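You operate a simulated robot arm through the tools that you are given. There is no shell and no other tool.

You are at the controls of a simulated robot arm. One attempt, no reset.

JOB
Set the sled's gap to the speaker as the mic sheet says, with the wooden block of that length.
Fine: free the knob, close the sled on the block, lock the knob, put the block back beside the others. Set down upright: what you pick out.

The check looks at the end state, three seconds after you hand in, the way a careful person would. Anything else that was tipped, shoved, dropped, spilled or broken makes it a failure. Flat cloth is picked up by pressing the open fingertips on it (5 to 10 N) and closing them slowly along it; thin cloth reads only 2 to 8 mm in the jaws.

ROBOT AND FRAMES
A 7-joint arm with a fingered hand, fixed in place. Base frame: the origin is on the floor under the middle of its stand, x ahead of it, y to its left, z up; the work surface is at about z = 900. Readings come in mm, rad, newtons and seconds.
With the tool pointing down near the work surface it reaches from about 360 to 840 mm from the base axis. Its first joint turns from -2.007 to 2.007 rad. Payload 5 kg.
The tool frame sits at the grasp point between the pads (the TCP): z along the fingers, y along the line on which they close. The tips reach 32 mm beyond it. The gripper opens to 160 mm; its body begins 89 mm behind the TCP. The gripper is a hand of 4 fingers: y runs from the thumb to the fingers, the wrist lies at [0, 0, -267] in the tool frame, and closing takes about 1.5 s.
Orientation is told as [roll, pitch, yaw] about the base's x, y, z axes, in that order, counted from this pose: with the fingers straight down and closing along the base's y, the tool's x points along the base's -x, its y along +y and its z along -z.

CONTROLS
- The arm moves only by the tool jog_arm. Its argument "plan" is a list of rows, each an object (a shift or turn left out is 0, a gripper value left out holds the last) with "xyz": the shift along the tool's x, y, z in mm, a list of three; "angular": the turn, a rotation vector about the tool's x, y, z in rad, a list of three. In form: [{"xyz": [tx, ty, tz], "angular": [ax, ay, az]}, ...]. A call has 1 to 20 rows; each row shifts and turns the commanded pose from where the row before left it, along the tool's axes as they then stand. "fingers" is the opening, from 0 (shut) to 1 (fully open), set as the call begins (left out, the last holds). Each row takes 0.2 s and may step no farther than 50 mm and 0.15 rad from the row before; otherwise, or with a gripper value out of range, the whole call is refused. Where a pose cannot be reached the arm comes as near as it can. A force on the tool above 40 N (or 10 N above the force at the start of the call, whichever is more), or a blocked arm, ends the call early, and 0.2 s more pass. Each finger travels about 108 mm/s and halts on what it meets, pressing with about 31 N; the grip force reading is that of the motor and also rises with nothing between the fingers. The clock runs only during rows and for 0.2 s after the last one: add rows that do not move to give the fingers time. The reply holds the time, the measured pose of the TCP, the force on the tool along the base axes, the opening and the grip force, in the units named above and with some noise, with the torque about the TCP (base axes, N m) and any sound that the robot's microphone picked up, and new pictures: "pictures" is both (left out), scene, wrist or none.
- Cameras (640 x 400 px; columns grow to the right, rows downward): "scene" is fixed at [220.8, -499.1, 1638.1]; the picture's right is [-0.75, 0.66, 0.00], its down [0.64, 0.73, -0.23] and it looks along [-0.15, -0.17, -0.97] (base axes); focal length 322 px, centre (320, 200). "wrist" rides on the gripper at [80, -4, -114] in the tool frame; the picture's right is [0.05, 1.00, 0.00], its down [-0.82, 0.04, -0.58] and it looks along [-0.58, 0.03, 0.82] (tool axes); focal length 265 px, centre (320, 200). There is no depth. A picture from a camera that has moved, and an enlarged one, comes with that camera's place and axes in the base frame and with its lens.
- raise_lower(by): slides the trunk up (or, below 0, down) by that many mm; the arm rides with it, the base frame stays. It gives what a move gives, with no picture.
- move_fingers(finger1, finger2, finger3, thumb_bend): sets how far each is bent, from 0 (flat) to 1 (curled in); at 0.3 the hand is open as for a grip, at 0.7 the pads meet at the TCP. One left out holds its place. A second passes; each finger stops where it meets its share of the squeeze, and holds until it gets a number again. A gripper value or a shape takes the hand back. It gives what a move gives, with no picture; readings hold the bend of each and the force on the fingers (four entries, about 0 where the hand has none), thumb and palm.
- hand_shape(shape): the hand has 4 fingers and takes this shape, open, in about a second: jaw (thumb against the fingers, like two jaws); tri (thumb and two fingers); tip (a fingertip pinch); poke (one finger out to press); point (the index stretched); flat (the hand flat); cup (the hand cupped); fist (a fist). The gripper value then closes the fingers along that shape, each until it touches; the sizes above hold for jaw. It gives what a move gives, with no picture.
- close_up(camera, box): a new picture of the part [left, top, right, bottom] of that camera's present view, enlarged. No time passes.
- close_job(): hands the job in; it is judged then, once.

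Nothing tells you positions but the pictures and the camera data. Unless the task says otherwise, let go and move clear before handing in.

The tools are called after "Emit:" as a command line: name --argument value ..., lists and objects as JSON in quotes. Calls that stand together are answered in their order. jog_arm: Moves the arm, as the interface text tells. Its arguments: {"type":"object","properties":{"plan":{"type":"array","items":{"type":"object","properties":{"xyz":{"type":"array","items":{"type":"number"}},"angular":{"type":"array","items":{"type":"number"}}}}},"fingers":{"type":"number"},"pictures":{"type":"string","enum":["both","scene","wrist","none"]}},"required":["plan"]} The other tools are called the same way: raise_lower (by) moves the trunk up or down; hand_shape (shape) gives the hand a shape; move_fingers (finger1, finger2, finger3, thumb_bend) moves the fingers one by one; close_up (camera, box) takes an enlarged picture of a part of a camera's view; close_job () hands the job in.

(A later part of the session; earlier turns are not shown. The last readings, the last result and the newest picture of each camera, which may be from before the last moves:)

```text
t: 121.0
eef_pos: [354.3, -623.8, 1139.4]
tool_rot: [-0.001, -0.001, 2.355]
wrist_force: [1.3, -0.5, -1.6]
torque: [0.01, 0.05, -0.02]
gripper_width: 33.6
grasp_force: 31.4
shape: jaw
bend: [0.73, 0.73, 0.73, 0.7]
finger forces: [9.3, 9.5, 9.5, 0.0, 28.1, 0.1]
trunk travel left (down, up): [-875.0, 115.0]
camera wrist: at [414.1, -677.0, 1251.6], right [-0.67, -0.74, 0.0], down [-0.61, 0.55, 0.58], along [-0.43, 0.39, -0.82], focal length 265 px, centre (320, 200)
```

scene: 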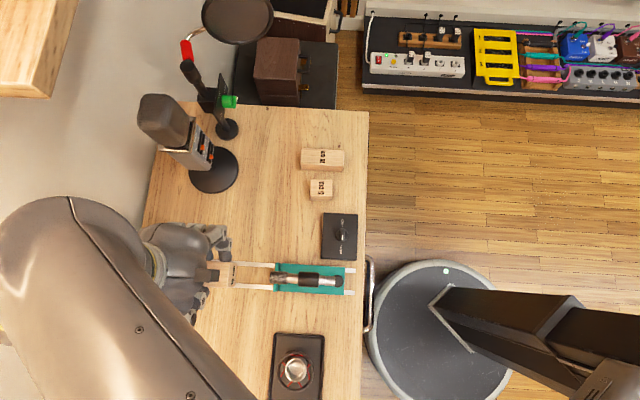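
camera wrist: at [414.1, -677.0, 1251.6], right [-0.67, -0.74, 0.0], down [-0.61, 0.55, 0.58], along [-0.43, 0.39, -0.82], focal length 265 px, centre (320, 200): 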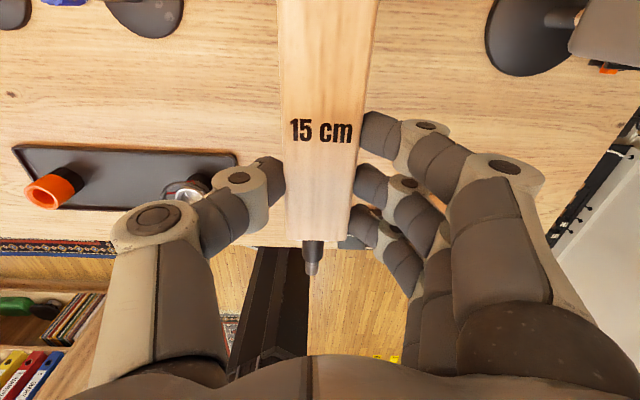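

Before lowering I'll back off 12 mm from the speaker and descend in small monitored steps, checking that pose and force stay true.

Emit:
jog_arm --plan '[{"xyz": [-12, 2, 0]}, {"xyz": [0, 0, 20]}, {"xyz": [0, 0, 20]}, {}, {}]' --pictures "none"

Emit:
jog_arm --plan '[{"xyz": [0, 0, 15]}, {"xyz": [0, 0, 15]}, {}, {}]' --pictures "none"

Emit:
jog_arm --plan '[{"xyz": [0, 0, 10]}, {"xyz": [0, 0, 10]}, {}, {}]' --pictures "both"

```text
t: 122.2
eef_pos: [345.4, -617.0, 1099.6]
tool_rot: [-0.001, 0.001, 2.355]
wrist_force: [0.1, 0.9, -2.3]
torque: [0.02, 0.06, -0.02]
gripper_width: 33.4
grasp_force: 30.9
shape: jaw
bend: [0.73, 0.73, 0.73, 0.7]
finger forces: [9.3, 9.3, 9.6, 0.1, 28.1, 0.0]
trunk travel left (down, up): [-875.0, 115.0]
```

```text
t: 123.2
eef_pos: [345.8, -615.7, 1069.3]
tool_rot: [0.001, 0.0, 2.354]
wrist_force: [0.1, -0.2, -2.0]
torque: [0.03, 0.04, 0.03]
gripper_width: 34.0
grasp_force: 31.0
shape: jaw
bend: [0.73, 0.73, 0.73, 0.7]
finger forces: [9.3, 9.4, 9.5, 0.0, 28.1, 0.1]
trunk travel left (down, up): [-875.0, 115.0]
```

```text
t: 124.2
eef_pos: [344.8, -614.9, 1048.3]
tool_rot: [0.0, -0.001, 2.355]
wrist_force: [0.5, 0.0, -2.5]
torque: [0.02, 0.03, 0.0]
gripper_width: 33.5
grasp_force: 30.2
shape: jaw
bend: [0.73, 0.73, 0.73, 0.7]
finger forces: [9.2, 9.3, 9.5, 0.0, 28.1, 0.1]
trunk travel left (down, up): [-875.0, 115.0]
camera wrist: at [403.7, -668.4, 1161.3], right [-0.67, -0.74, 0.0], down [-0.61, 0.55, 0.58], along [-0.43, 0.39, -0.82], focal length 265 px, centre (320, 200)
```

scene: 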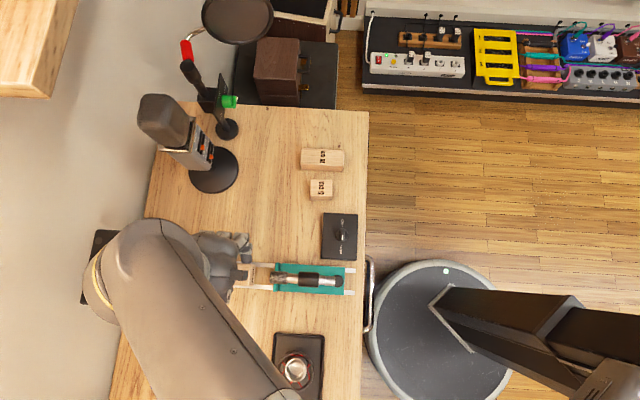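
wrist: 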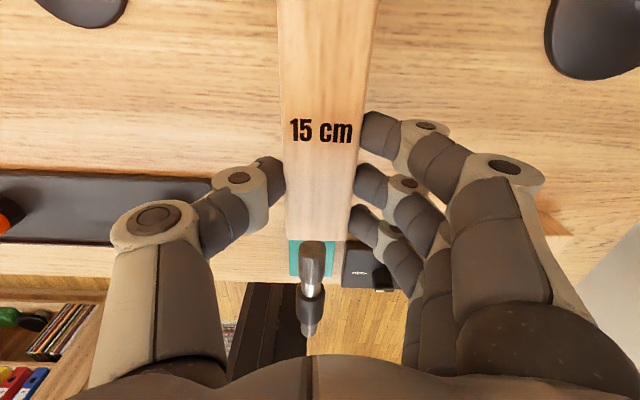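

Tracking exactly. Continuing down.

Emit:
jog_arm --plan '[{"xyz": [0, 0, 15]}, {"xyz": [0, 0, 15]}, {}, {}]' --pictures "none"

Emit:
jog_arm --plan '[{"xyz": [0, 0, 12]}, {"xyz": [0, 0, 12]}, {}, {}]' --pictures "none"

Emit:
jog_arm --plan '[{"xyz": [0, 0, 10]}, {"xyz": [0, 0, 10]}, {}, {}]' --pictures "both"

```text
t: 125.2
eef_pos: [343.2, -615.6, 1020.5]
tool_rot: [-0.001, 0.0, 2.354]
wrist_force: [-0.8, 0.3, -0.9]
torque: [0.0, 0.05, 0.01]
gripper_width: 33.4
grasp_force: 31.2
shape: jaw
bend: [0.73, 0.73, 0.73, 0.7]
finger forces: [9.4, 9.5, 9.5, 0.0, 28.1, 0.1]
trunk travel left (down, up): [-875.0, 115.0]
```

```text
t: 126.2
eef_pos: [344.4, -616.2, 997.2]
tool_rot: [-0.001, 0.001, 2.354]
wrist_force: [-0.7, -0.3, -2.4]
torque: [0.03, 0.01, 0.01]
gripper_width: 33.4
grasp_force: 31.2
shape: jaw
bend: [0.73, 0.73, 0.73, 0.7]
finger forces: [9.2, 9.4, 9.5, 0.1, 28.1, 0.1]
trunk travel left (down, up): [-875.0, 115.0]
```

```text
t: 127.2
eef_pos: [343.4, -616.9, 975.2]
tool_rot: [0.001, -0.001, 2.355]
wrist_force: [0.1, -0.3, -1.3]
torque: [0.02, 0.02, 0.02]
gripper_width: 33.5
grasp_force: 31.1
shape: jaw
bend: [0.73, 0.73, 0.73, 0.7]
finger forces: [9.3, 9.4, 9.5, 0.1, 28.0, 0.1]
trunk travel left (down, up): [-875.0, 115.0]
camera wrist: at [403.9, -669.1, 1089.1], right [-0.67, -0.74, 0.0], down [-0.61, 0.55, 0.58], along [-0.43, 0.39, -0.82], focal length 265 px, centre (320, 200)
```

scene: 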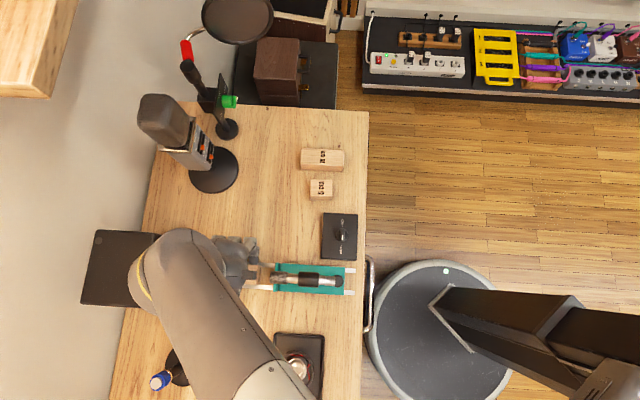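
wrist: 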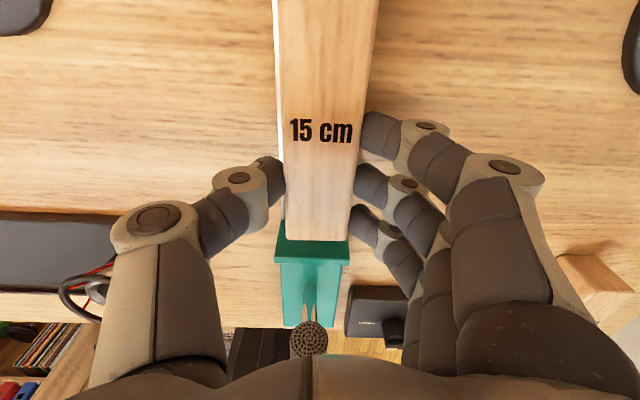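

Emit:
jog_arm --plan '[{"xyz": [4, -2, 0]}, {"xyz": [4, 0, 0]}, {"xyz": [4, 0, 0]}, {}, {}]' --pictures "none"

Emit:
jog_arm --plan '[{"xyz": [0, 0, 5]}, {"xyz": [0, 0, 4]}, {"xyz": [0, 0, 2]}, {}, {}]' --pictures "none"

Emit:
jog_arm --plan '[{"xyz": [0, 0, 1.5]}, {"xyz": [0, 0, 1.5]}, {}]' --pictures "none"

```text
t: 128.4
eef_pos: [354.1, -623.5, 976.0]
tool_rot: [0.0, 0.002, 2.355]
wrist_force: [0.0, -0.5, -1.4]
torque: [0.03, 0.03, -0.02]
gripper_width: 33.7
grasp_force: 30.3
shape: jaw
bend: [0.73, 0.73, 0.73, 0.7]
finger forces: [9.3, 9.3, 9.5, 0.1, 28.1, 0.0]
trunk travel left (down, up): [-875.0, 115.0]
```

```text
t: 129.6
eef_pos: [352.9, -624.5, 965.1]
tool_rot: [-0.001, -0.001, 2.354]
wrist_force: [0.4, 0.5, -1.3]
torque: [0.02, 0.03, -0.01]
gripper_width: 33.8
grasp_force: 31.2
shape: jaw
bend: [0.73, 0.73, 0.73, 0.7]
finger forces: [9.3, 9.4, 9.5, 0.1, 28.1, 0.0]
trunk travel left (down, up): [-875.0, 115.0]
```

```text
t: 130.4
eef_pos: [353.9, -624.4, 961.9]
tool_rot: [0.001, -0.001, 2.356]
wrist_force: [0.0, 0.1, -1.8]
torque: [0.03, 0.03, -0.01]
gripper_width: 33.6
grasp_force: 30.4
shape: jaw
bend: [0.73, 0.73, 0.73, 0.7]
finger forces: [9.2, 9.4, 9.5, 0.1, 28.1, 0.0]
trunk travel left (down, up): [-875.0, 115.0]
```

Emit:
jog_arm --plan '[{"xyz": [0, 0, 1]}, {"xyz": [0, 0, 1]}, {}]' --pictures "none"

Emit:
jog_arm --plan '[{"xyz": [0, 0, 1]}, {"xyz": [0, 0, 0.7]}, {}]' --pictures "both"

```text
t: 131.2
eef_pos: [354.2, -623.3, 960.5]
tool_rot: [0.0, 0.001, 2.355]
wrist_force: [-0.9, -0.1, -1.7]
torque: [0.08, 0.03, 0.0]
gripper_width: 33.6
grasp_force: 30.9
shape: jaw
bend: [0.73, 0.73, 0.73, 0.7]
finger forces: [9.3, 9.3, 9.4, 0.0, 28.2, 0.0]
trunk travel left (down, up): [-875.0, 115.0]
```

```text
t: 132.0
eef_pos: [352.6, -623.3, 958.5]
tool_rot: [0.002, 0.001, 2.356]
wrist_force: [-0.1, 0.7, -1.5]
torque: [0.06, 0.03, -0.02]
gripper_width: 33.3
grasp_force: 31.0
shape: jaw
bend: [0.73, 0.73, 0.73, 0.7]
finger forces: [9.2, 9.4, 9.6, 0.0, 28.0, 0.0]
trunk travel left (down, up): [-875.0, 115.0]
camera wrist: at [413.7, -676.5, 1070.7], right [-0.67, -0.74, 0.0], down [-0.61, 0.55, 0.58], along [-0.43, 0.39, -0.82], focal length 265 px, centre (320, 200)
```

scene: 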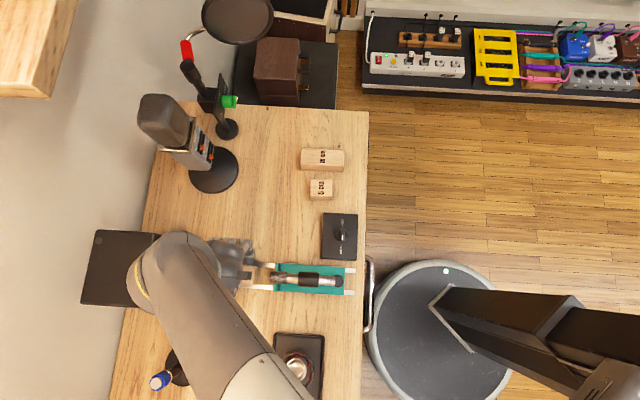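
wrist: 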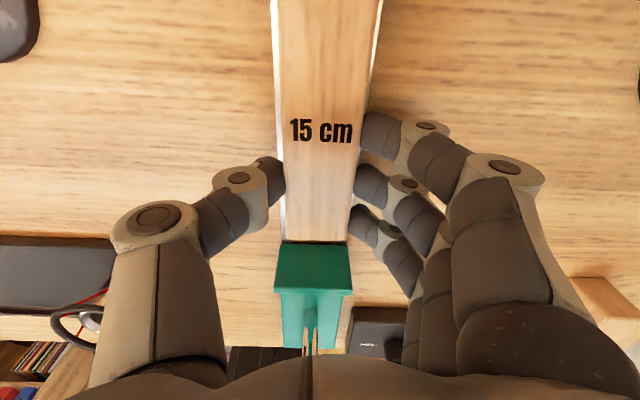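

Emit:
jog_arm --plan '[{"xyz": [0, 0, 0.7]}, {"xyz": [0, 0, 0.7]}, {}]' --pictures "none"

Emit:
jog_arm --plan '[{"xyz": [0, 0, 0.7]}, {"xyz": [0, 0, 0.7]}, {}]' --pictures "none"

Emit:
close_up --camera "wrist" --box '[200, 0, 440, 260]'

```text
t: 132.8
eef_pos: [353.8, -623.4, 957.1]
tool_rot: [-0.001, 0.0, 2.353]
wrist_force: [0.4, -0.5, 2.8]
torque: [-0.01, 0.01, 0.03]
gripper_width: 33.6
grasp_force: 30.8
shape: jaw
bend: [0.73, 0.73, 0.73, 0.7]
finger forces: [9.3, 9.3, 9.6, 0.0, 28.8, 0.1]
trunk travel left (down, up): [-875.0, 115.0]
```

```text
t: 133.6
eef_pos: [354.6, -623.5, 956.6]
tool_rot: [0.001, 0.002, 2.354]
wrist_force: [0.1, 1.5, 9.4]
torque: [0.0, 0.06, 0.04]
gripper_width: 33.7
grasp_force: 31.1
shape: jaw
bend: [0.73, 0.73, 0.73, 0.7]
finger forces: [10.0, 10.1, 10.3, 0.0, 31.0, 0.1]
trunk travel left (down, up): [-875.0, 115.0]
```

```text
1.54 times, centred on (320, 130) of wrist
camera zoom: at [413.7, -676.4, 1069.3], right [-0.67, -0.74, 0.0], down [-0.61, 0.55, 0.58], along [-0.43, 0.39, -0.82], focal length 408 px, centre (320, 308)
```

zoom: 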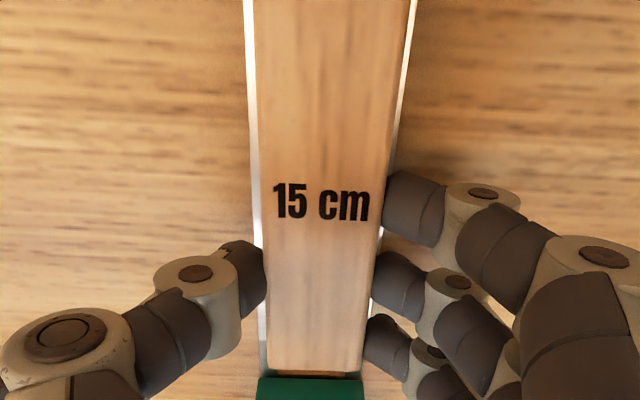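

The block sits flat on the rails. Relieving and opening the hand.

Emit:
jog_arm --plan '[{"xyz": [0, 0, -1.2]}, {}]' --pictures "none"

Emit:
jog_arm --plan '[{}, {}, {}, {}, {}]' --fingers 0.36 --pictures "none"

Emit:
jog_arm --plan '[{"xyz": [0, 0, -10]}, {"xyz": [0, 0, -20]}, {"xyz": [0, 0, -35]}, {"xyz": [0, 0, -45]}, {"xyz": [0, 0, -45]}, {"xyz": [0, 0, -30]}, {}]' --pictures "both"

```text
t: 134.2
eef_pos: [354.1, -623.0, 956.7]
tool_rot: [0.003, -0.001, 2.355]
wrist_force: [1.4, -1.4, 7.6]
torque: [-0.08, 0.07, -0.01]
gripper_width: 33.6
grasp_force: 31.3
shape: jaw
bend: [0.73, 0.73, 0.73, 0.7]
finger forces: [10.4, 10.5, 10.6, 0.0, 30.0, 0.0]
trunk travel left (down, up): [-875.0, 115.0]
```

```text
t: 135.4
eef_pos: [355.0, -624.7, 956.2]
tool_rot: [0.0, -0.002, 2.354]
wrist_force: [0.0, -0.1, -0.1]
torque: [-0.01, -0.02, 0.04]
gripper_width: 56.9
grasp_force: 0.0
shape: jaw
bend: [0.73, 0.73, 0.73, 0.7]
finger forces: [0.0, 0.0, 0.0, 0.0, 0.0, 0.0]
trunk travel left (down, up): [-875.0, 115.0]
```

```text
t: 137.0
eef_pos: [355.1, -623.4, 1142.9]
tool_rot: [-0.001, 0.0, 2.356]
wrist_force: [0.6, -0.3, -0.8]
torque: [0.04, -0.02, -0.01]
gripper_width: 57.1
grasp_force: 0.2
shape: jaw
bend: [0.73, 0.73, 0.73, 0.7]
finger forces: [0.0, 0.0, 0.0, 0.0, 0.0, 0.1]
trunk travel left (down, up): [-875.0, 115.0]
camera wrist: at [414.9, -676.8, 1255.4], right [-0.67, -0.74, 0.0], down [-0.61, 0.55, 0.58], along [-0.43, 0.39, -0.82], focal length 265 px, centre (320, 200)
```

scene: 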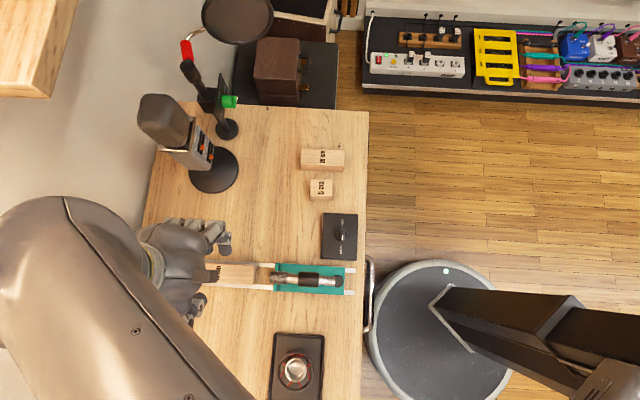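
wrist: 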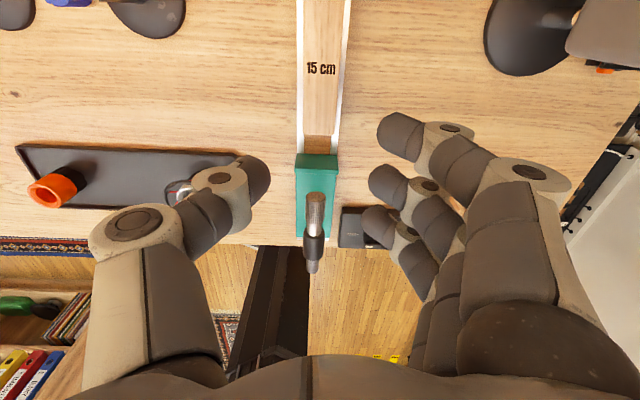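

Emit:
close_up --camera "wrist" --box '[260, 0, 380, 260]'

Emit:
close_up --camera "scene" --box '[180, 230, 380, 330]'

```text
1.54 times, centred on (320, 130) of wrist
camera zoom: at [414.9, -676.8, 1255.4], right [-0.67, -0.74, 0.0], down [-0.61, 0.55, 0.58], along [-0.43, 0.39, -0.82], focal length 408 px, centre (320, 308)
```

zoom: 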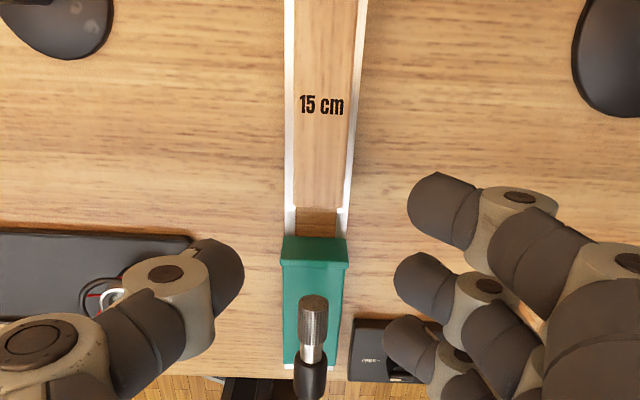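

```text
3.20 times, centred on (280, 280) of scene
camera zoom: at [220.8, -499.1, 1638.1], right [-0.75, 0.66, 0.0], down [0.64, 0.73, -0.23], along [-0.15, -0.17, -0.97], focal length 1030 px, centre (448, -56)
```

zoom: 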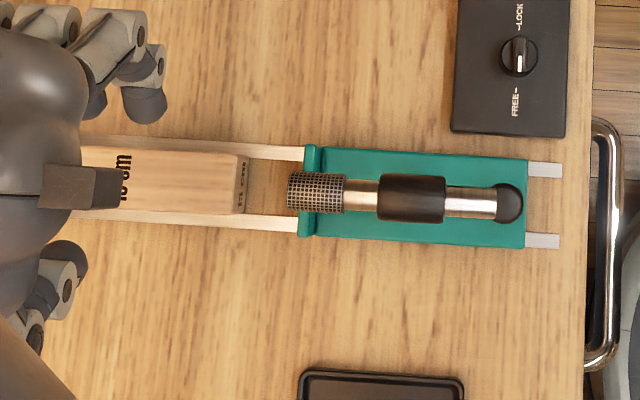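

Emit:
close_up --camera "scene" --box '[310, 205, 370, 265]'

```text
6.67 times, centred on (340, 235) of scene
camera zoom: at [220.8, -499.1, 1638.1], right [-0.75, 0.66, 0.0], down [0.64, 0.73, -0.23], along [-0.15, -0.17, -0.97], focal length 2145 px, centre (187, -33)
```

zoom: 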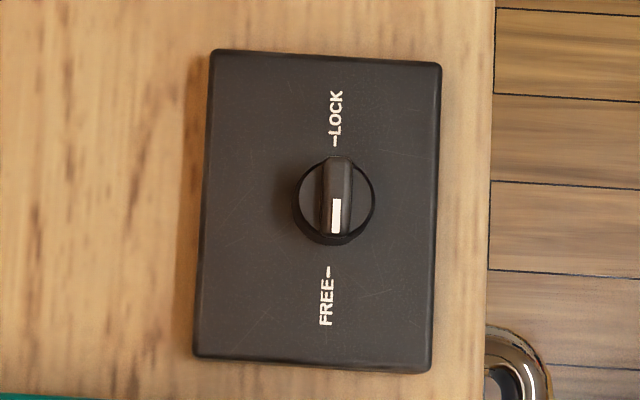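

The knob reads FREE and the box hasn't moved; the block lies between speaker and flange. Next I'll move back over the sled's rear handle (s≈471, w≈-190) to grip it and push the sled.

Emit:
jog_arm --plan '[{"xyz": [-44, 0, 0]}, {"xyz": [-44, 0, 0]}, {"xyz": [-44, 0, 0]}, {"xyz": [-44, 0, 0]}, {"xyz": [-45, 0, 0]}, {}, {}]' --fingers 0.5 --pictures "both"

Emit:
close_up --camera "wrist" --box '[240, 0, 400, 260]'

```text
t: 138.6
eef_pos: [198.1, -466.8, 1141.9]
tool_rot: [-0.001, -0.002, 2.356]
wrist_force: [-0.1, 0.6, 1.1]
torque: [0.0, -0.04, 0.02]
gripper_width: 79.5
grasp_force: 0.0
shape: jaw
bend: [0.72, 0.72, 0.72, 0.7]
finger forces: [0.0, 0.0, 0.1, 0.0, 0.0, 0.0]
trunk travel left (down, up): [-875.0, 115.0]
camera wrist: at [257.7, -519.7, 1254.3], right [-0.67, -0.74, 0.0], down [-0.61, 0.55, 0.58], along [-0.43, 0.39, -0.82], focal length 265 px, centre (320, 200)
```

scene: 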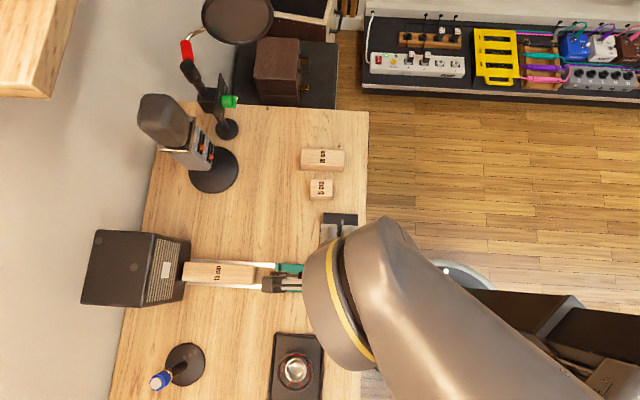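
wrist: 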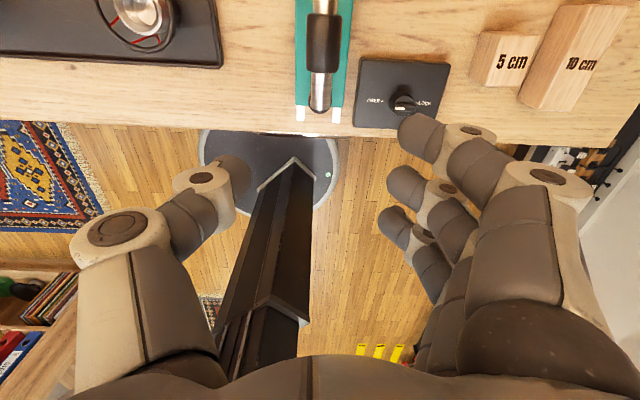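

```text
1.54 times, centred on (320, 130) of wrist
camera zoom: at [257.7, -519.7, 1254.3], right [-0.67, -0.74, 0.0], down [-0.61, 0.55, 0.58], along [-0.43, 0.39, -0.82], focal length 408 px, centre (320, 308)
```

zoom: 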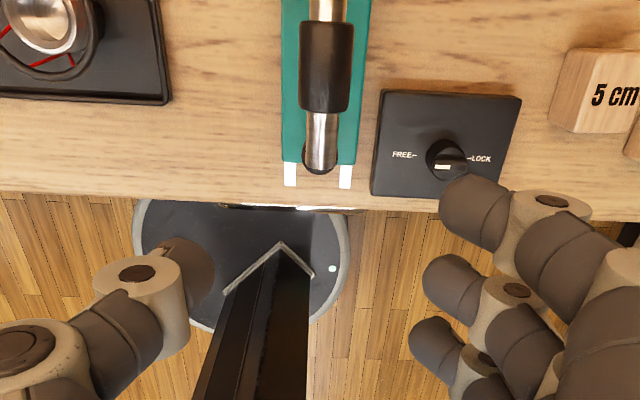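

Emit:
jog_arm --plan '[{"xyz": [0, 0, 45]}, {"xyz": [0, 0, 45]}, {"xyz": [0, 0, 40]}, {"xyz": [0, 0, 20]}, {}, {}]' --pictures "both"

Emit:
close_up --camera "wrist" --box '[200, 0, 440, 260]'

```text
t: 140.0
eef_pos: [197.8, -467.4, 991.2]
tool_rot: [0.0, 0.001, 2.356]
wrist_force: [-0.5, -0.2, -0.5]
torque: [0.02, 0.02, 0.02]
gripper_width: 79.2
grasp_force: 0.1
shape: jaw
bend: [0.72, 0.72, 0.72, 0.7]
finger forces: [0.1, 0.0, 0.0, 0.1, 0.1, 0.0]
trunk travel left (down, up): [-875.0, 115.0]
camera wrist: at [257.6, -519.7, 1104.3], right [-0.67, -0.74, 0.0], down [-0.61, 0.55, 0.58], along [-0.43, 0.39, -0.82], focal length 265 px, centre (320, 200)
```

scene: 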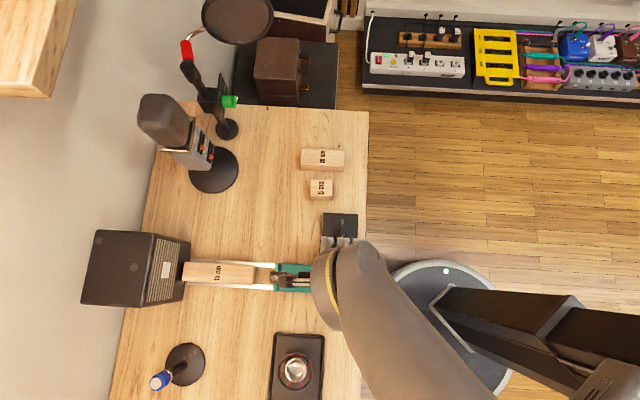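
wrist: 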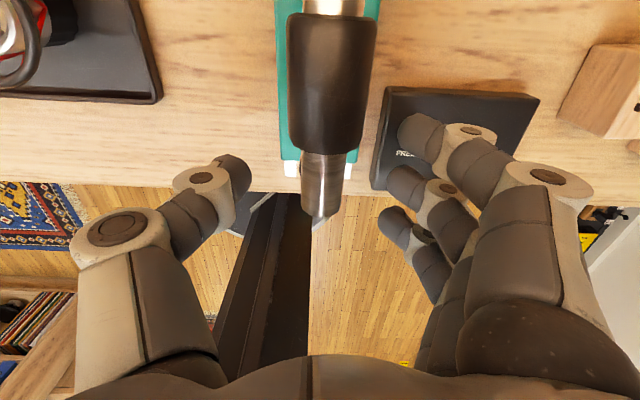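

```text
1.54 times, centred on (320, 130) of wrist
camera zoom: at [257.6, -519.7, 1104.3], right [-0.67, -0.74, 0.0], down [-0.61, 0.55, 0.58], along [-0.43, 0.39, -0.82], focal length 408 px, centre (320, 308)
```

zoom: 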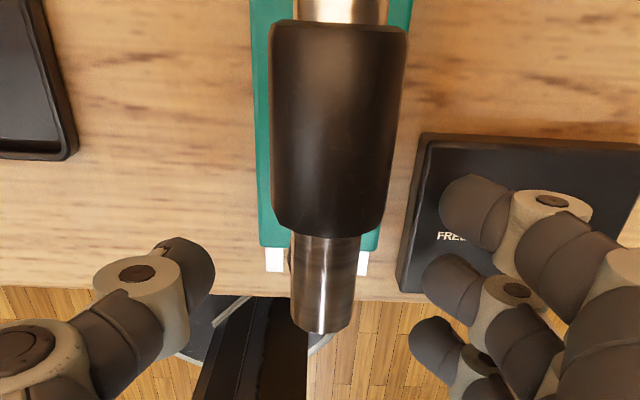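

The mic body hides the handle from this camera, but positions are consistent. I'll lower to handle-head height and close gently.

Emit:
jog_arm --plan '[{"xyz": [0, 0, 9]}, {}, {}, {}, {}]' --fingers 0.28 --pictures "none"

Emit:
jog_arm --plan '[{}, {}, {}, {}]' --fingers 0.2 --pictures "wrist"

```text
t: 141.2
eef_pos: [198.5, -467.4, 983.5]
tool_rot: [0.001, 0.0, 2.355]
wrist_force: [-0.3, 0.2, 0.6]
torque: [-0.02, 0.02, 0.01]
gripper_width: 44.9
grasp_force: 0.0
shape: jaw
bend: [0.73, 0.73, 0.73, 0.7]
finger forces: [0.1, 0.0, 0.0, 0.1, 0.0, 0.0]
trunk travel left (down, up): [-875.0, 115.0]
```

```text
t: 142.2
eef_pos: [197.6, -466.8, 982.8]
tool_rot: [0.001, -0.001, 2.355]
wrist_force: [0.3, 0.1, 0.3]
torque: [-0.03, -0.03, -0.01]
gripper_width: 32.6
grasp_force: 0.1
shape: jaw
bend: [0.73, 0.73, 0.73, 0.7]
finger forces: [0.1, 0.0, 0.0, 0.0, 0.0, 0.0]
trunk travel left (down, up): [-875.0, 115.0]
camera wrist: at [257.6, -519.6, 1095.5], right [-0.67, -0.74, 0.0], down [-0.61, 0.55, 0.58], along [-0.43, 0.39, -0.82], focal length 265 px, centre (320, 200)
```

wrist: 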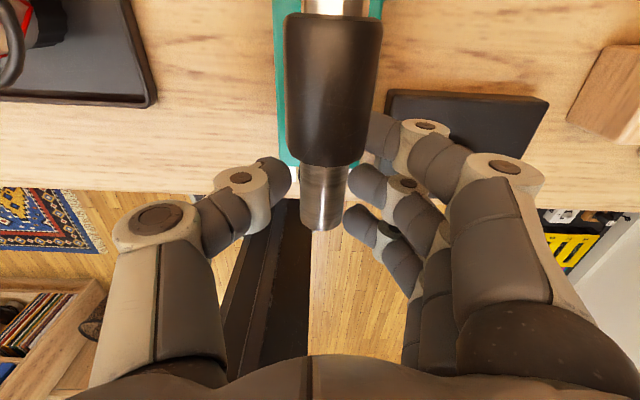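

Emit:
jog_arm --plan '[{}, {}, {}, {}]' --fingers 0.14 --pictures "none"

Emit:
jog_arm --plan '[{}, {}, {}, {}]' --fingers 0.09 --pictures "wrist"

```text
t: 143.2
eef_pos: [200.5, -465.3, 983.4]
tool_rot: [-0.002, -0.002, 2.354]
wrist_force: [10.5, 12.0, -2.8]
torque: [0.14, -0.07, 0.06]
gripper_width: 6.0
grasp_force: 30.5
shape: jaw
bend: [0.69, 0.72, 0.69, 0.7]
finger forces: [0.0, 11.6, 0.1, 0.0, 26.8, 0.0]
trunk travel left (down, up): [-875.0, 115.0]
```

```text
t: 144.2
eef_pos: [195.8, -466.6, 983.5]
tool_rot: [0.002, 0.0, 2.355]
wrist_force: [1.0, 1.9, 3.8]
torque: [0.04, -0.11, 0.06]
gripper_width: 16.1
grasp_force: 0.1
shape: jaw
bend: [0.71, 0.71, 0.71, 0.7]
finger forces: [0.0, 2.3, 0.1, 0.0, 3.9, 0.0]
trunk travel left (down, up): [-875.0, 115.0]
camera wrist: at [257.0, -519.6, 1095.9], right [-0.67, -0.74, 0.0], down [-0.6, 0.55, 0.58], along [-0.43, 0.39, -0.82], focal length 265 px, centre (320, 200)
```

wrist: 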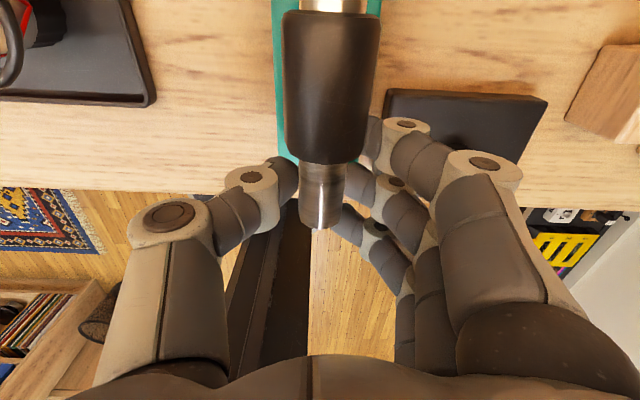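

Emit:
jog_arm --plan '[{"xyz": [0, -1.5, 0]}, {}, {}]' --fingers 0.05 --pictures "none"

Emit:
jog_arm --plan '[{}, {}, {}]' --fingers 0.0 --pictures "none"

```text
t: 145.0
eef_pos: [200.7, -464.9, 980.8]
tool_rot: [0.0, -0.001, 2.356]
wrist_force: [6.2, 7.7, -2.9]
torque: [0.02, 0.01, 0.04]
gripper_width: 4.7
grasp_force: 31.0
shape: jaw
bend: [0.69, 0.71, 0.69, 0.7]
finger forces: [0.0, 15.3, 0.1, 0.1, 24.2, 0.0]
trunk travel left (down, up): [-875.0, 115.0]
```

```text
t: 145.8
eef_pos: [199.7, -464.1, 982.8]
tool_rot: [0.0, 0.001, 2.354]
wrist_force: [9.1, 10.7, -4.6]
torque: [0.14, -0.03, 0.07]
gripper_width: 4.4
grasp_force: 31.4
shape: jaw
bend: [0.69, 0.71, 0.69, 0.7]
finger forces: [0.0, 12.9, 0.0, 0.0, 26.1, 0.0]
trunk travel left (down, up): [-875.0, 115.0]
```

The handle is gripped. I'll push the sled 10 mm forward first and watch the force along s.

Emit:
jog_arm --plan '[{"xyz": [2, 0, 0]}, {"xyz": [2, 0, 0]}, {"xyz": [3, 0, 0]}, {"xyz": [3, 0, 0]}, {}]' --pictures "both"

Emit:
close_up --camera "scene" --box '[160, 230, 360, 330]'

```text
t: 147.0
eef_pos: [207.2, -471.7, 983.5]
tool_rot: [0.002, -0.001, 2.355]
wrist_force: [9.6, 9.9, -6.2]
torque: [0.12, -0.05, 0.05]
gripper_width: 4.6
grasp_force: 30.6
shape: jaw
bend: [0.69, 0.71, 0.69, 0.7]
finger forces: [0.1, 12.5, 0.0, 0.0, 26.0, 0.0]
trunk travel left (down, up): [-875.0, 115.0]
camera wrist: at [267.3, -524.7, 1095.3], right [-0.67, -0.74, 0.0], down [-0.61, 0.55, 0.58], along [-0.43, 0.39, -0.82], focal length 265 px, centre (320, 200)
```

scene: 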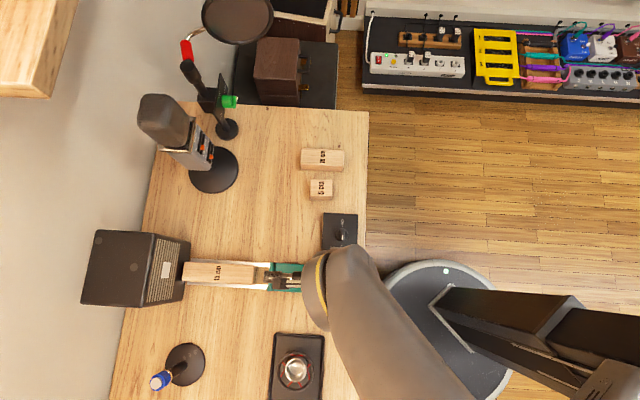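
wrist: 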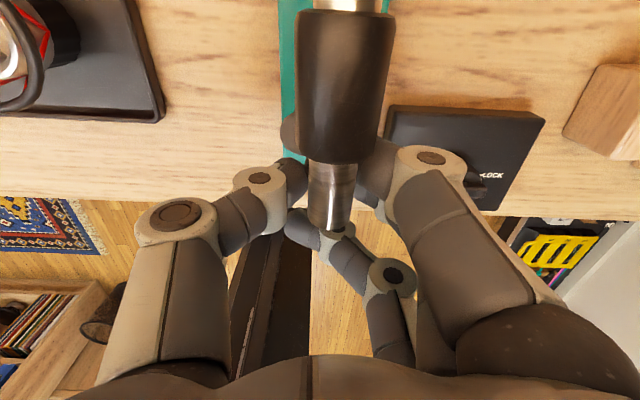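

```text
3.20 times, centred on (260, 280) of scene
camera zoom: at [220.8, -499.1, 1638.1], right [-0.75, 0.66, 0.0], down [0.64, 0.73, -0.23], along [-0.15, -0.17, -0.97], focal length 1030 px, centre (512, -56)
```

zoom: 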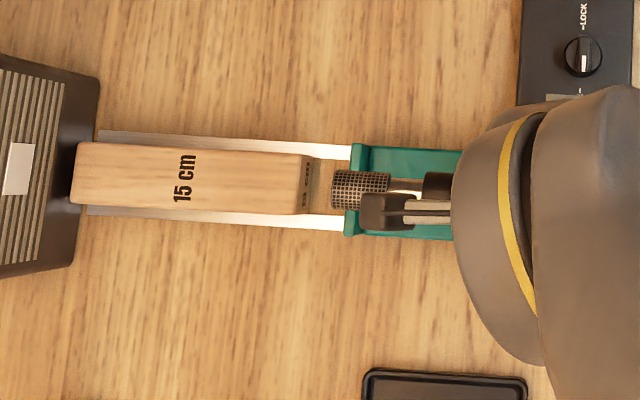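

The sled slides freely (no rise in force). Continuing toward the block.

Emit:
jog_arm --plan '[{"xyz": [3, 0, 0]}, {"xyz": [4, 0, 0]}, {"xyz": [4, 0, 0]}, {"xyz": [4, 0, 0]}, {"xyz": [3, 0, 0]}, {"xyz": [2, 0, 0]}, {}]' --pictures "none"

Emit:
close_up --camera "scene" --box '[160, 230, 360, 330]'

```text
t: 148.6
eef_pos: [223.1, -487.2, 983.7]
tool_rot: [0.001, 0.0, 2.354]
wrist_force: [9.0, 10.9, -7.6]
torque: [0.09, -0.09, 0.04]
gripper_width: 4.3
grasp_force: 30.7
shape: jaw
bend: [0.69, 0.71, 0.69, 0.7]
finger forces: [0.0, 12.1, 0.0, 0.0, 26.4, 0.1]
trunk travel left (down, up): [-875.0, 115.0]
```

```text
3.20 times, centred on (260, 280) of scene
camera zoom: at [220.8, -499.1, 1638.1], right [-0.75, 0.66, 0.0], down [0.64, 0.73, -0.23], along [-0.15, -0.17, -0.97], focal length 1030 px, centre (512, -56)
```

zoom: 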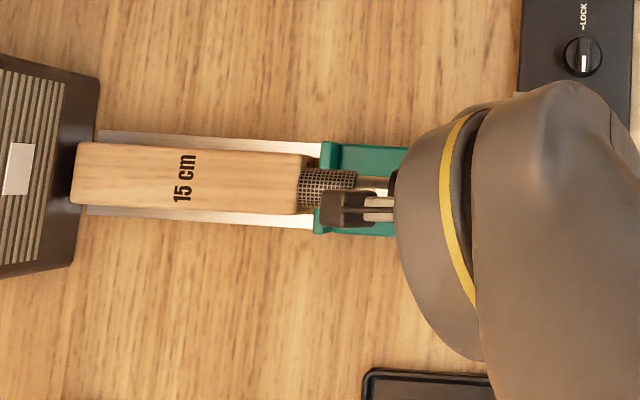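

Emit:
jog_arm --plan '[{"xyz": [2, 0, 0]}, {"xyz": [2, 0, 0]}, {"xyz": [2, 0, 0]}, {"xyz": [2, 0, 0]}, {}]' --pictures "none"

Emit:
close_up --camera "scene" --box '[170, 240, 290, 310]'

```text
t: 149.8
eef_pos: [227.2, -491.4, 982.5]
tool_rot: [0.002, 0.0, 2.354]
wrist_force: [9.3, 11.9, -5.8]
torque: [0.12, -0.1, 0.04]
gripper_width: 4.2
grasp_force: 31.4
shape: jaw
bend: [0.69, 0.71, 0.69, 0.7]
finger forces: [0.0, 12.1, 0.0, 0.1, 26.5, 0.0]
trunk travel left (down, up): [-875.0, 115.0]
```

```text
5.33 times, centred on (230, 275) of scene
camera zoom: at [220.8, -499.1, 1638.1], right [-0.75, 0.66, 0.0], down [0.64, 0.73, -0.23], along [-0.15, -0.17, -0.97], focal length 1716 px, centre (800, -200)
```

zoom: 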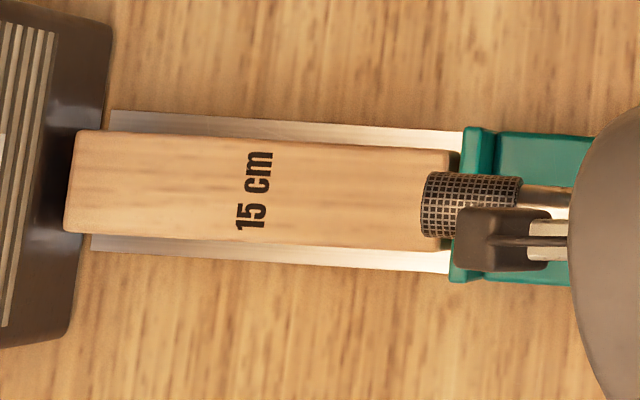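

The flange is about 2–3 mm from the block and the block about 8 mm from the speaker. Advancing in 1 mm steps while reading force.

Emit:
jog_arm --plan '[{"xyz": [1, 0, 0]}, {"xyz": [1, 0, 0]}, {"xyz": [1, 0, 0]}, {}]' --pictures "none"

Emit:
jog_arm --plan '[{"xyz": [1, 0, 0]}, {"xyz": [1, 0, 0]}, {"xyz": [1, 0, 0]}, {}]' --pictures "none"

Emit:
close_up --camera "scene" --box '[170, 240, 290, 310]'

```text
t: 150.8
eef_pos: [228.8, -494.3, 984.1]
tool_rot: [0.003, 0.0, 2.354]
wrist_force: [9.5, 10.0, -5.4]
torque: [0.14, -0.11, 0.03]
gripper_width: 4.0
grasp_force: 30.7
shape: jaw
bend: [0.69, 0.71, 0.69, 0.7]
finger forces: [0.0, 12.6, 0.0, 0.0, 25.9, 0.1]
trunk travel left (down, up): [-875.0, 115.0]
```

```text
t: 151.8
eef_pos: [230.6, -495.9, 983.3]
tool_rot: [0.001, 0.0, 2.354]
wrist_force: [10.7, 13.3, -4.9]
torque: [0.16, -0.07, 0.08]
gripper_width: 4.4
grasp_force: 30.9
shape: jaw
bend: [0.69, 0.71, 0.69, 0.7]
finger forces: [0.0, 12.0, 0.0, 0.0, 27.5, 0.0]
trunk travel left (down, up): [-875.0, 115.0]
```

```text
5.33 times, centred on (230, 275) of scene
camera zoom: at [220.8, -499.1, 1638.1], right [-0.75, 0.66, 0.0], down [0.64, 0.73, -0.23], along [-0.15, -0.17, -0.97], focal length 1716 px, centre (800, -200)
```

zoom: 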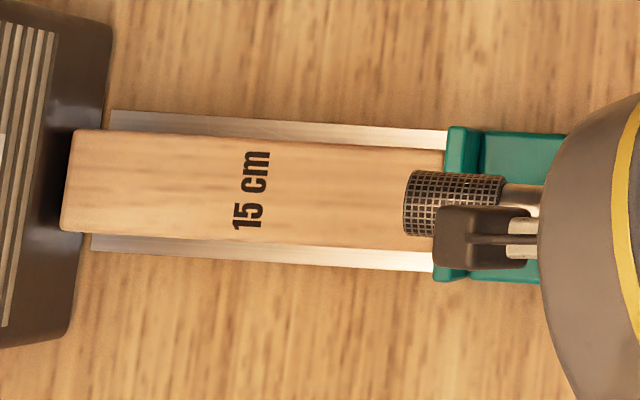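

Emit:
jog_arm --plan '[{"xyz": [1, 0, 0]}, {"xyz": [1, 0, 0]}, {"xyz": [1, 0, 0]}, {}]' --pictures "none"

Emit:
jog_arm --plan '[{"xyz": [1, 0, 0]}, {}, {}]' --pictures "none"

Emit:
close_up --camera "scene" --box '[170, 240, 290, 310]'

```text
t: 152.8
eef_pos: [232.1, -498.9, 983.2]
tool_rot: [0.001, -0.001, 2.355]
wrist_force: [11.3, 13.1, -4.6]
torque: [0.18, -0.12, 0.08]
gripper_width: 4.5
grasp_force: 30.5
shape: jaw
bend: [0.69, 0.71, 0.69, 0.7]
finger forces: [0.0, 11.7, 0.0, 0.0, 28.7, 0.0]
trunk travel left (down, up): [-875.0, 115.0]
```

```text
t: 153.6
eef_pos: [233.8, -499.8, 983.6]
tool_rot: [0.002, -0.001, 2.354]
wrist_force: [10.0, 13.0, -5.0]
torque: [0.16, -0.13, 0.07]
gripper_width: 4.4
grasp_force: 31.0
shape: jaw
bend: [0.69, 0.71, 0.69, 0.7]
finger forces: [0.0, 12.3, 0.1, 0.0, 27.9, 0.0]
trunk travel left (down, up): [-875.0, 115.0]
```

```text
5.33 times, centred on (230, 275) of scene
camera zoom: at [220.8, -499.1, 1638.1], right [-0.75, 0.66, 0.0], down [0.64, 0.73, -0.23], along [-0.15, -0.17, -0.97], focal length 1716 px, centre (800, -200)
```

zoom: 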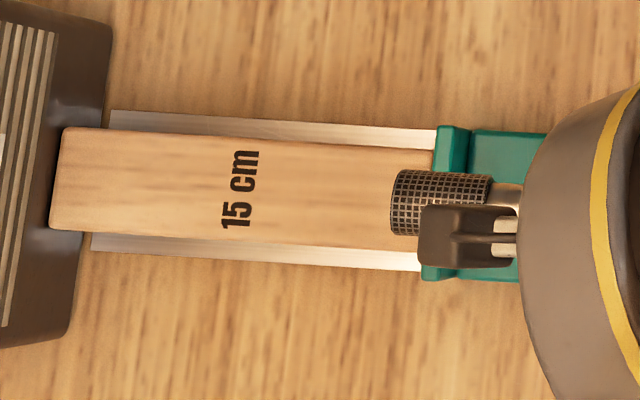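

Emit:
jog_arm --plan '[{"xyz": [0.5, 0, 0]}, {"xyz": [0.5, 0, 0]}, {}]' --pictures "none"

Emit:
jog_arm --plan '[{"xyz": [0.5, 0, 0]}, {"xyz": [0.5, 0, 0]}, {}]' --pictures "none"

Emit:
close_up --camera "scene" --box '[170, 240, 290, 310]'

```text
t: 154.4
eef_pos: [234.7, -499.3, 983.7]
tool_rot: [0.002, 0.0, 2.355]
wrist_force: [8.0, 16.1, -4.0]
torque: [0.24, -0.11, 0.1]
gripper_width: 4.2
grasp_force: 31.3
shape: jaw
bend: [0.69, 0.71, 0.69, 0.7]
finger forces: [0.0, 12.4, 0.0, 0.0, 29.4, 0.0]
trunk travel left (down, up): [-875.0, 115.0]
```

```text
t: 155.2
eef_pos: [234.8, -499.3, 982.5]
tool_rot: [0.002, -0.002, 2.354]
wrist_force: [6.0, 19.9, -8.0]
torque: [0.36, -0.02, 0.15]
gripper_width: 4.2
grasp_force: 30.8
shape: jaw
bend: [0.69, 0.71, 0.69, 0.7]
finger forces: [0.1, 12.0, 0.0, 0.0, 31.0, 0.0]
trunk travel left (down, up): [-875.0, 115.0]
```

```text
5.33 times, centred on (230, 275) of scene
camera zoom: at [220.8, -499.1, 1638.1], right [-0.75, 0.66, 0.0], down [0.64, 0.73, -0.23], along [-0.15, -0.17, -0.97], focal length 1716 px, centre (800, -200)
```

zoom: 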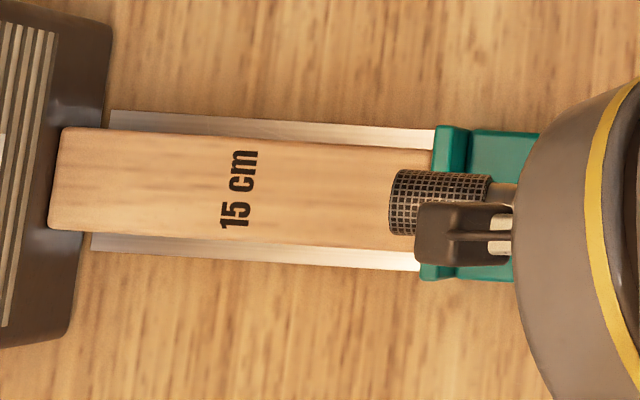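

The force rose to about 8 N above baseline and the block stopped against the speaker, so it's snug and the speaker hasn't moved. I'll relieve most of the push and let go of the handle.

Emit:
jog_arm --plan '[{"xyz": [-0.8, 0, 0]}, {"xyz": [-0.7, 0, 0]}, {}]' --pictures "none"

Emit:
jog_arm --plan '[{}, {}, {}, {}]' --fingers 0.3 --pictures "wrist"

Emit:
close_up --camera "scene" --box '[170, 240, 290, 310]'

```text
t: 156.0
eef_pos: [234.9, -499.9, 983.1]
tool_rot: [0.002, -0.001, 2.354]
wrist_force: [10.0, 14.2, -7.1]
torque: [0.22, -0.13, 0.07]
gripper_width: 4.1
grasp_force: 30.9
shape: jaw
bend: [0.69, 0.71, 0.69, 0.7]
finger forces: [0.0, 11.7, 0.0, 0.0, 28.3, 0.0]
trunk travel left (down, up): [-875.0, 115.0]
```

```text
t: 157.0
eef_pos: [233.7, -501.5, 983.5]
tool_rot: [0.001, -0.001, 2.354]
wrist_force: [-0.3, 0.6, 0.2]
torque: [-0.01, 0.0, 0.0]
gripper_width: 47.6
grasp_force: 0.0
shape: jaw
bend: [0.73, 0.73, 0.73, 0.7]
finger forces: [0.1, 0.0, 0.0, 0.0, 0.0, 0.0]
trunk travel left (down, up): [-875.0, 115.0]
camera wrist: at [292.7, -553.4, 1095.6], right [-0.67, -0.74, 0.0], down [-0.61, 0.55, 0.58], along [-0.43, 0.39, -0.82], focal length 265 px, centre (320, 200)
```

wrist: 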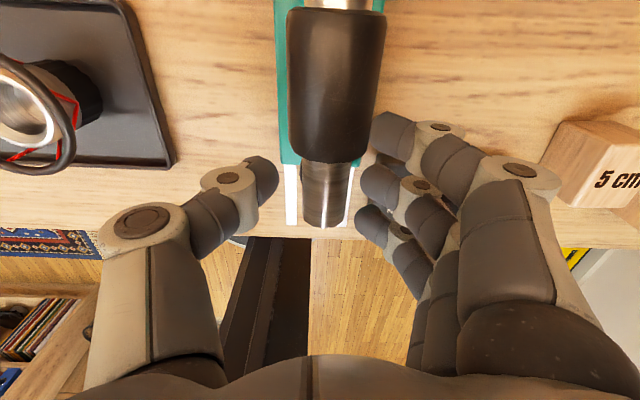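

```text
5.33 times, centred on (230, 275) of scene
camera zoom: at [220.8, -499.1, 1638.1], right [-0.75, 0.66, 0.0], down [0.64, 0.73, -0.23], along [-0.15, -0.17, -0.97], focal length 1716 px, centre (800, -200)
```

zoom: 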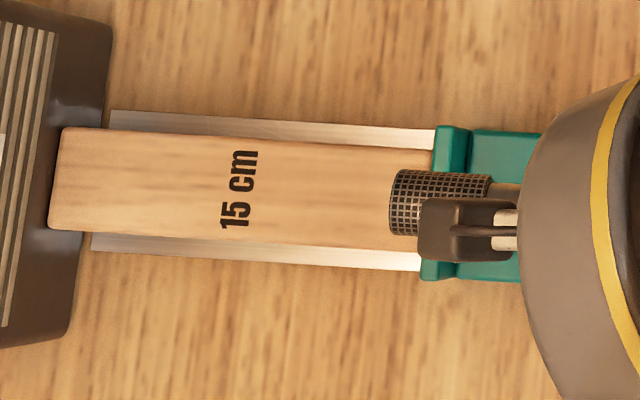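

Released cleanly and the sled stayed. Opening wider and lifting straight up past the mic.

Emit:
jog_arm --plan '[{}, {}, {"xyz": [0, 0, -20]}, {"xyz": [0, 0, -40]}, {"xyz": [0, 0, -45]}, {"xyz": [0, 0, -45]}, {}]' --fingers 0.55 --pictures "both"

Emit:
close_up --camera "scene" --box '[170, 220, 370, 330]'

```text
t: 158.6
eef_pos: [233.5, -501.6, 1131.0]
tool_rot: [-0.001, -0.002, 2.354]
wrist_force: [-0.2, -1.0, 0.2]
torque: [0.01, 0.01, 0.01]
gripper_width: 87.2
grasp_force: 0.1
shape: jaw
bend: [0.72, 0.72, 0.72, 0.7]
finger forces: [0.0, 0.0, 0.1, 0.0, 0.0, 0.0]
trunk travel left (down, up): [-875.0, 115.0]
camera wrist: at [292.7, -554.2, 1243.9], right [-0.67, -0.74, 0.0], down [-0.6, 0.55, 0.58], along [-0.43, 0.39, -0.82], focal length 265 px, centre (320, 200)
```

scene: 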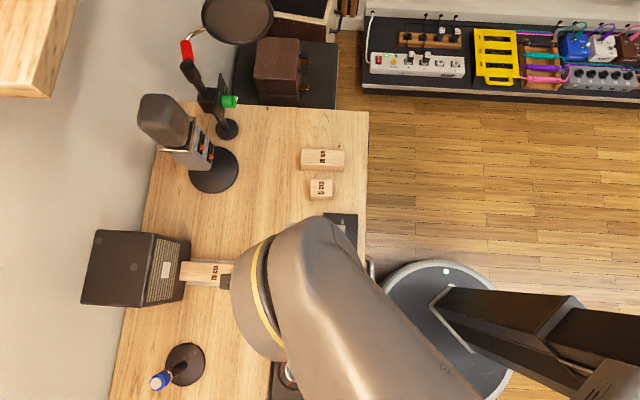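
wrist: 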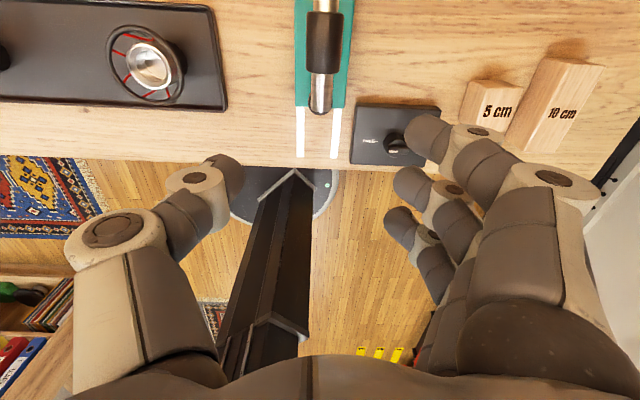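

```text
3.20 times, centred on (270, 275) of scene
camera zoom: at [220.8, -499.1, 1638.1], right [-0.75, 0.66, 0.0], down [0.64, 0.73, -0.23], along [-0.15, -0.17, -0.97], focal length 1030 px, centre (480, -40)
```

zoom: 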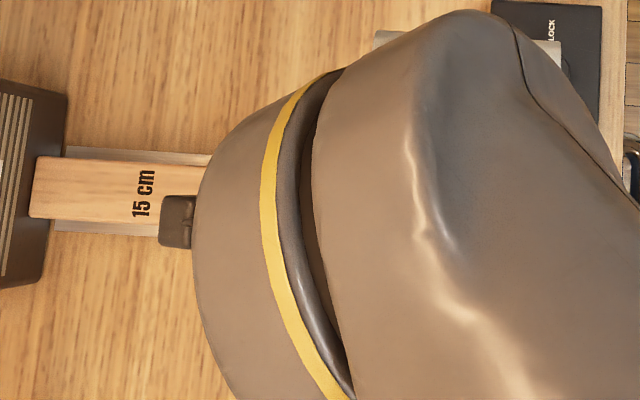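

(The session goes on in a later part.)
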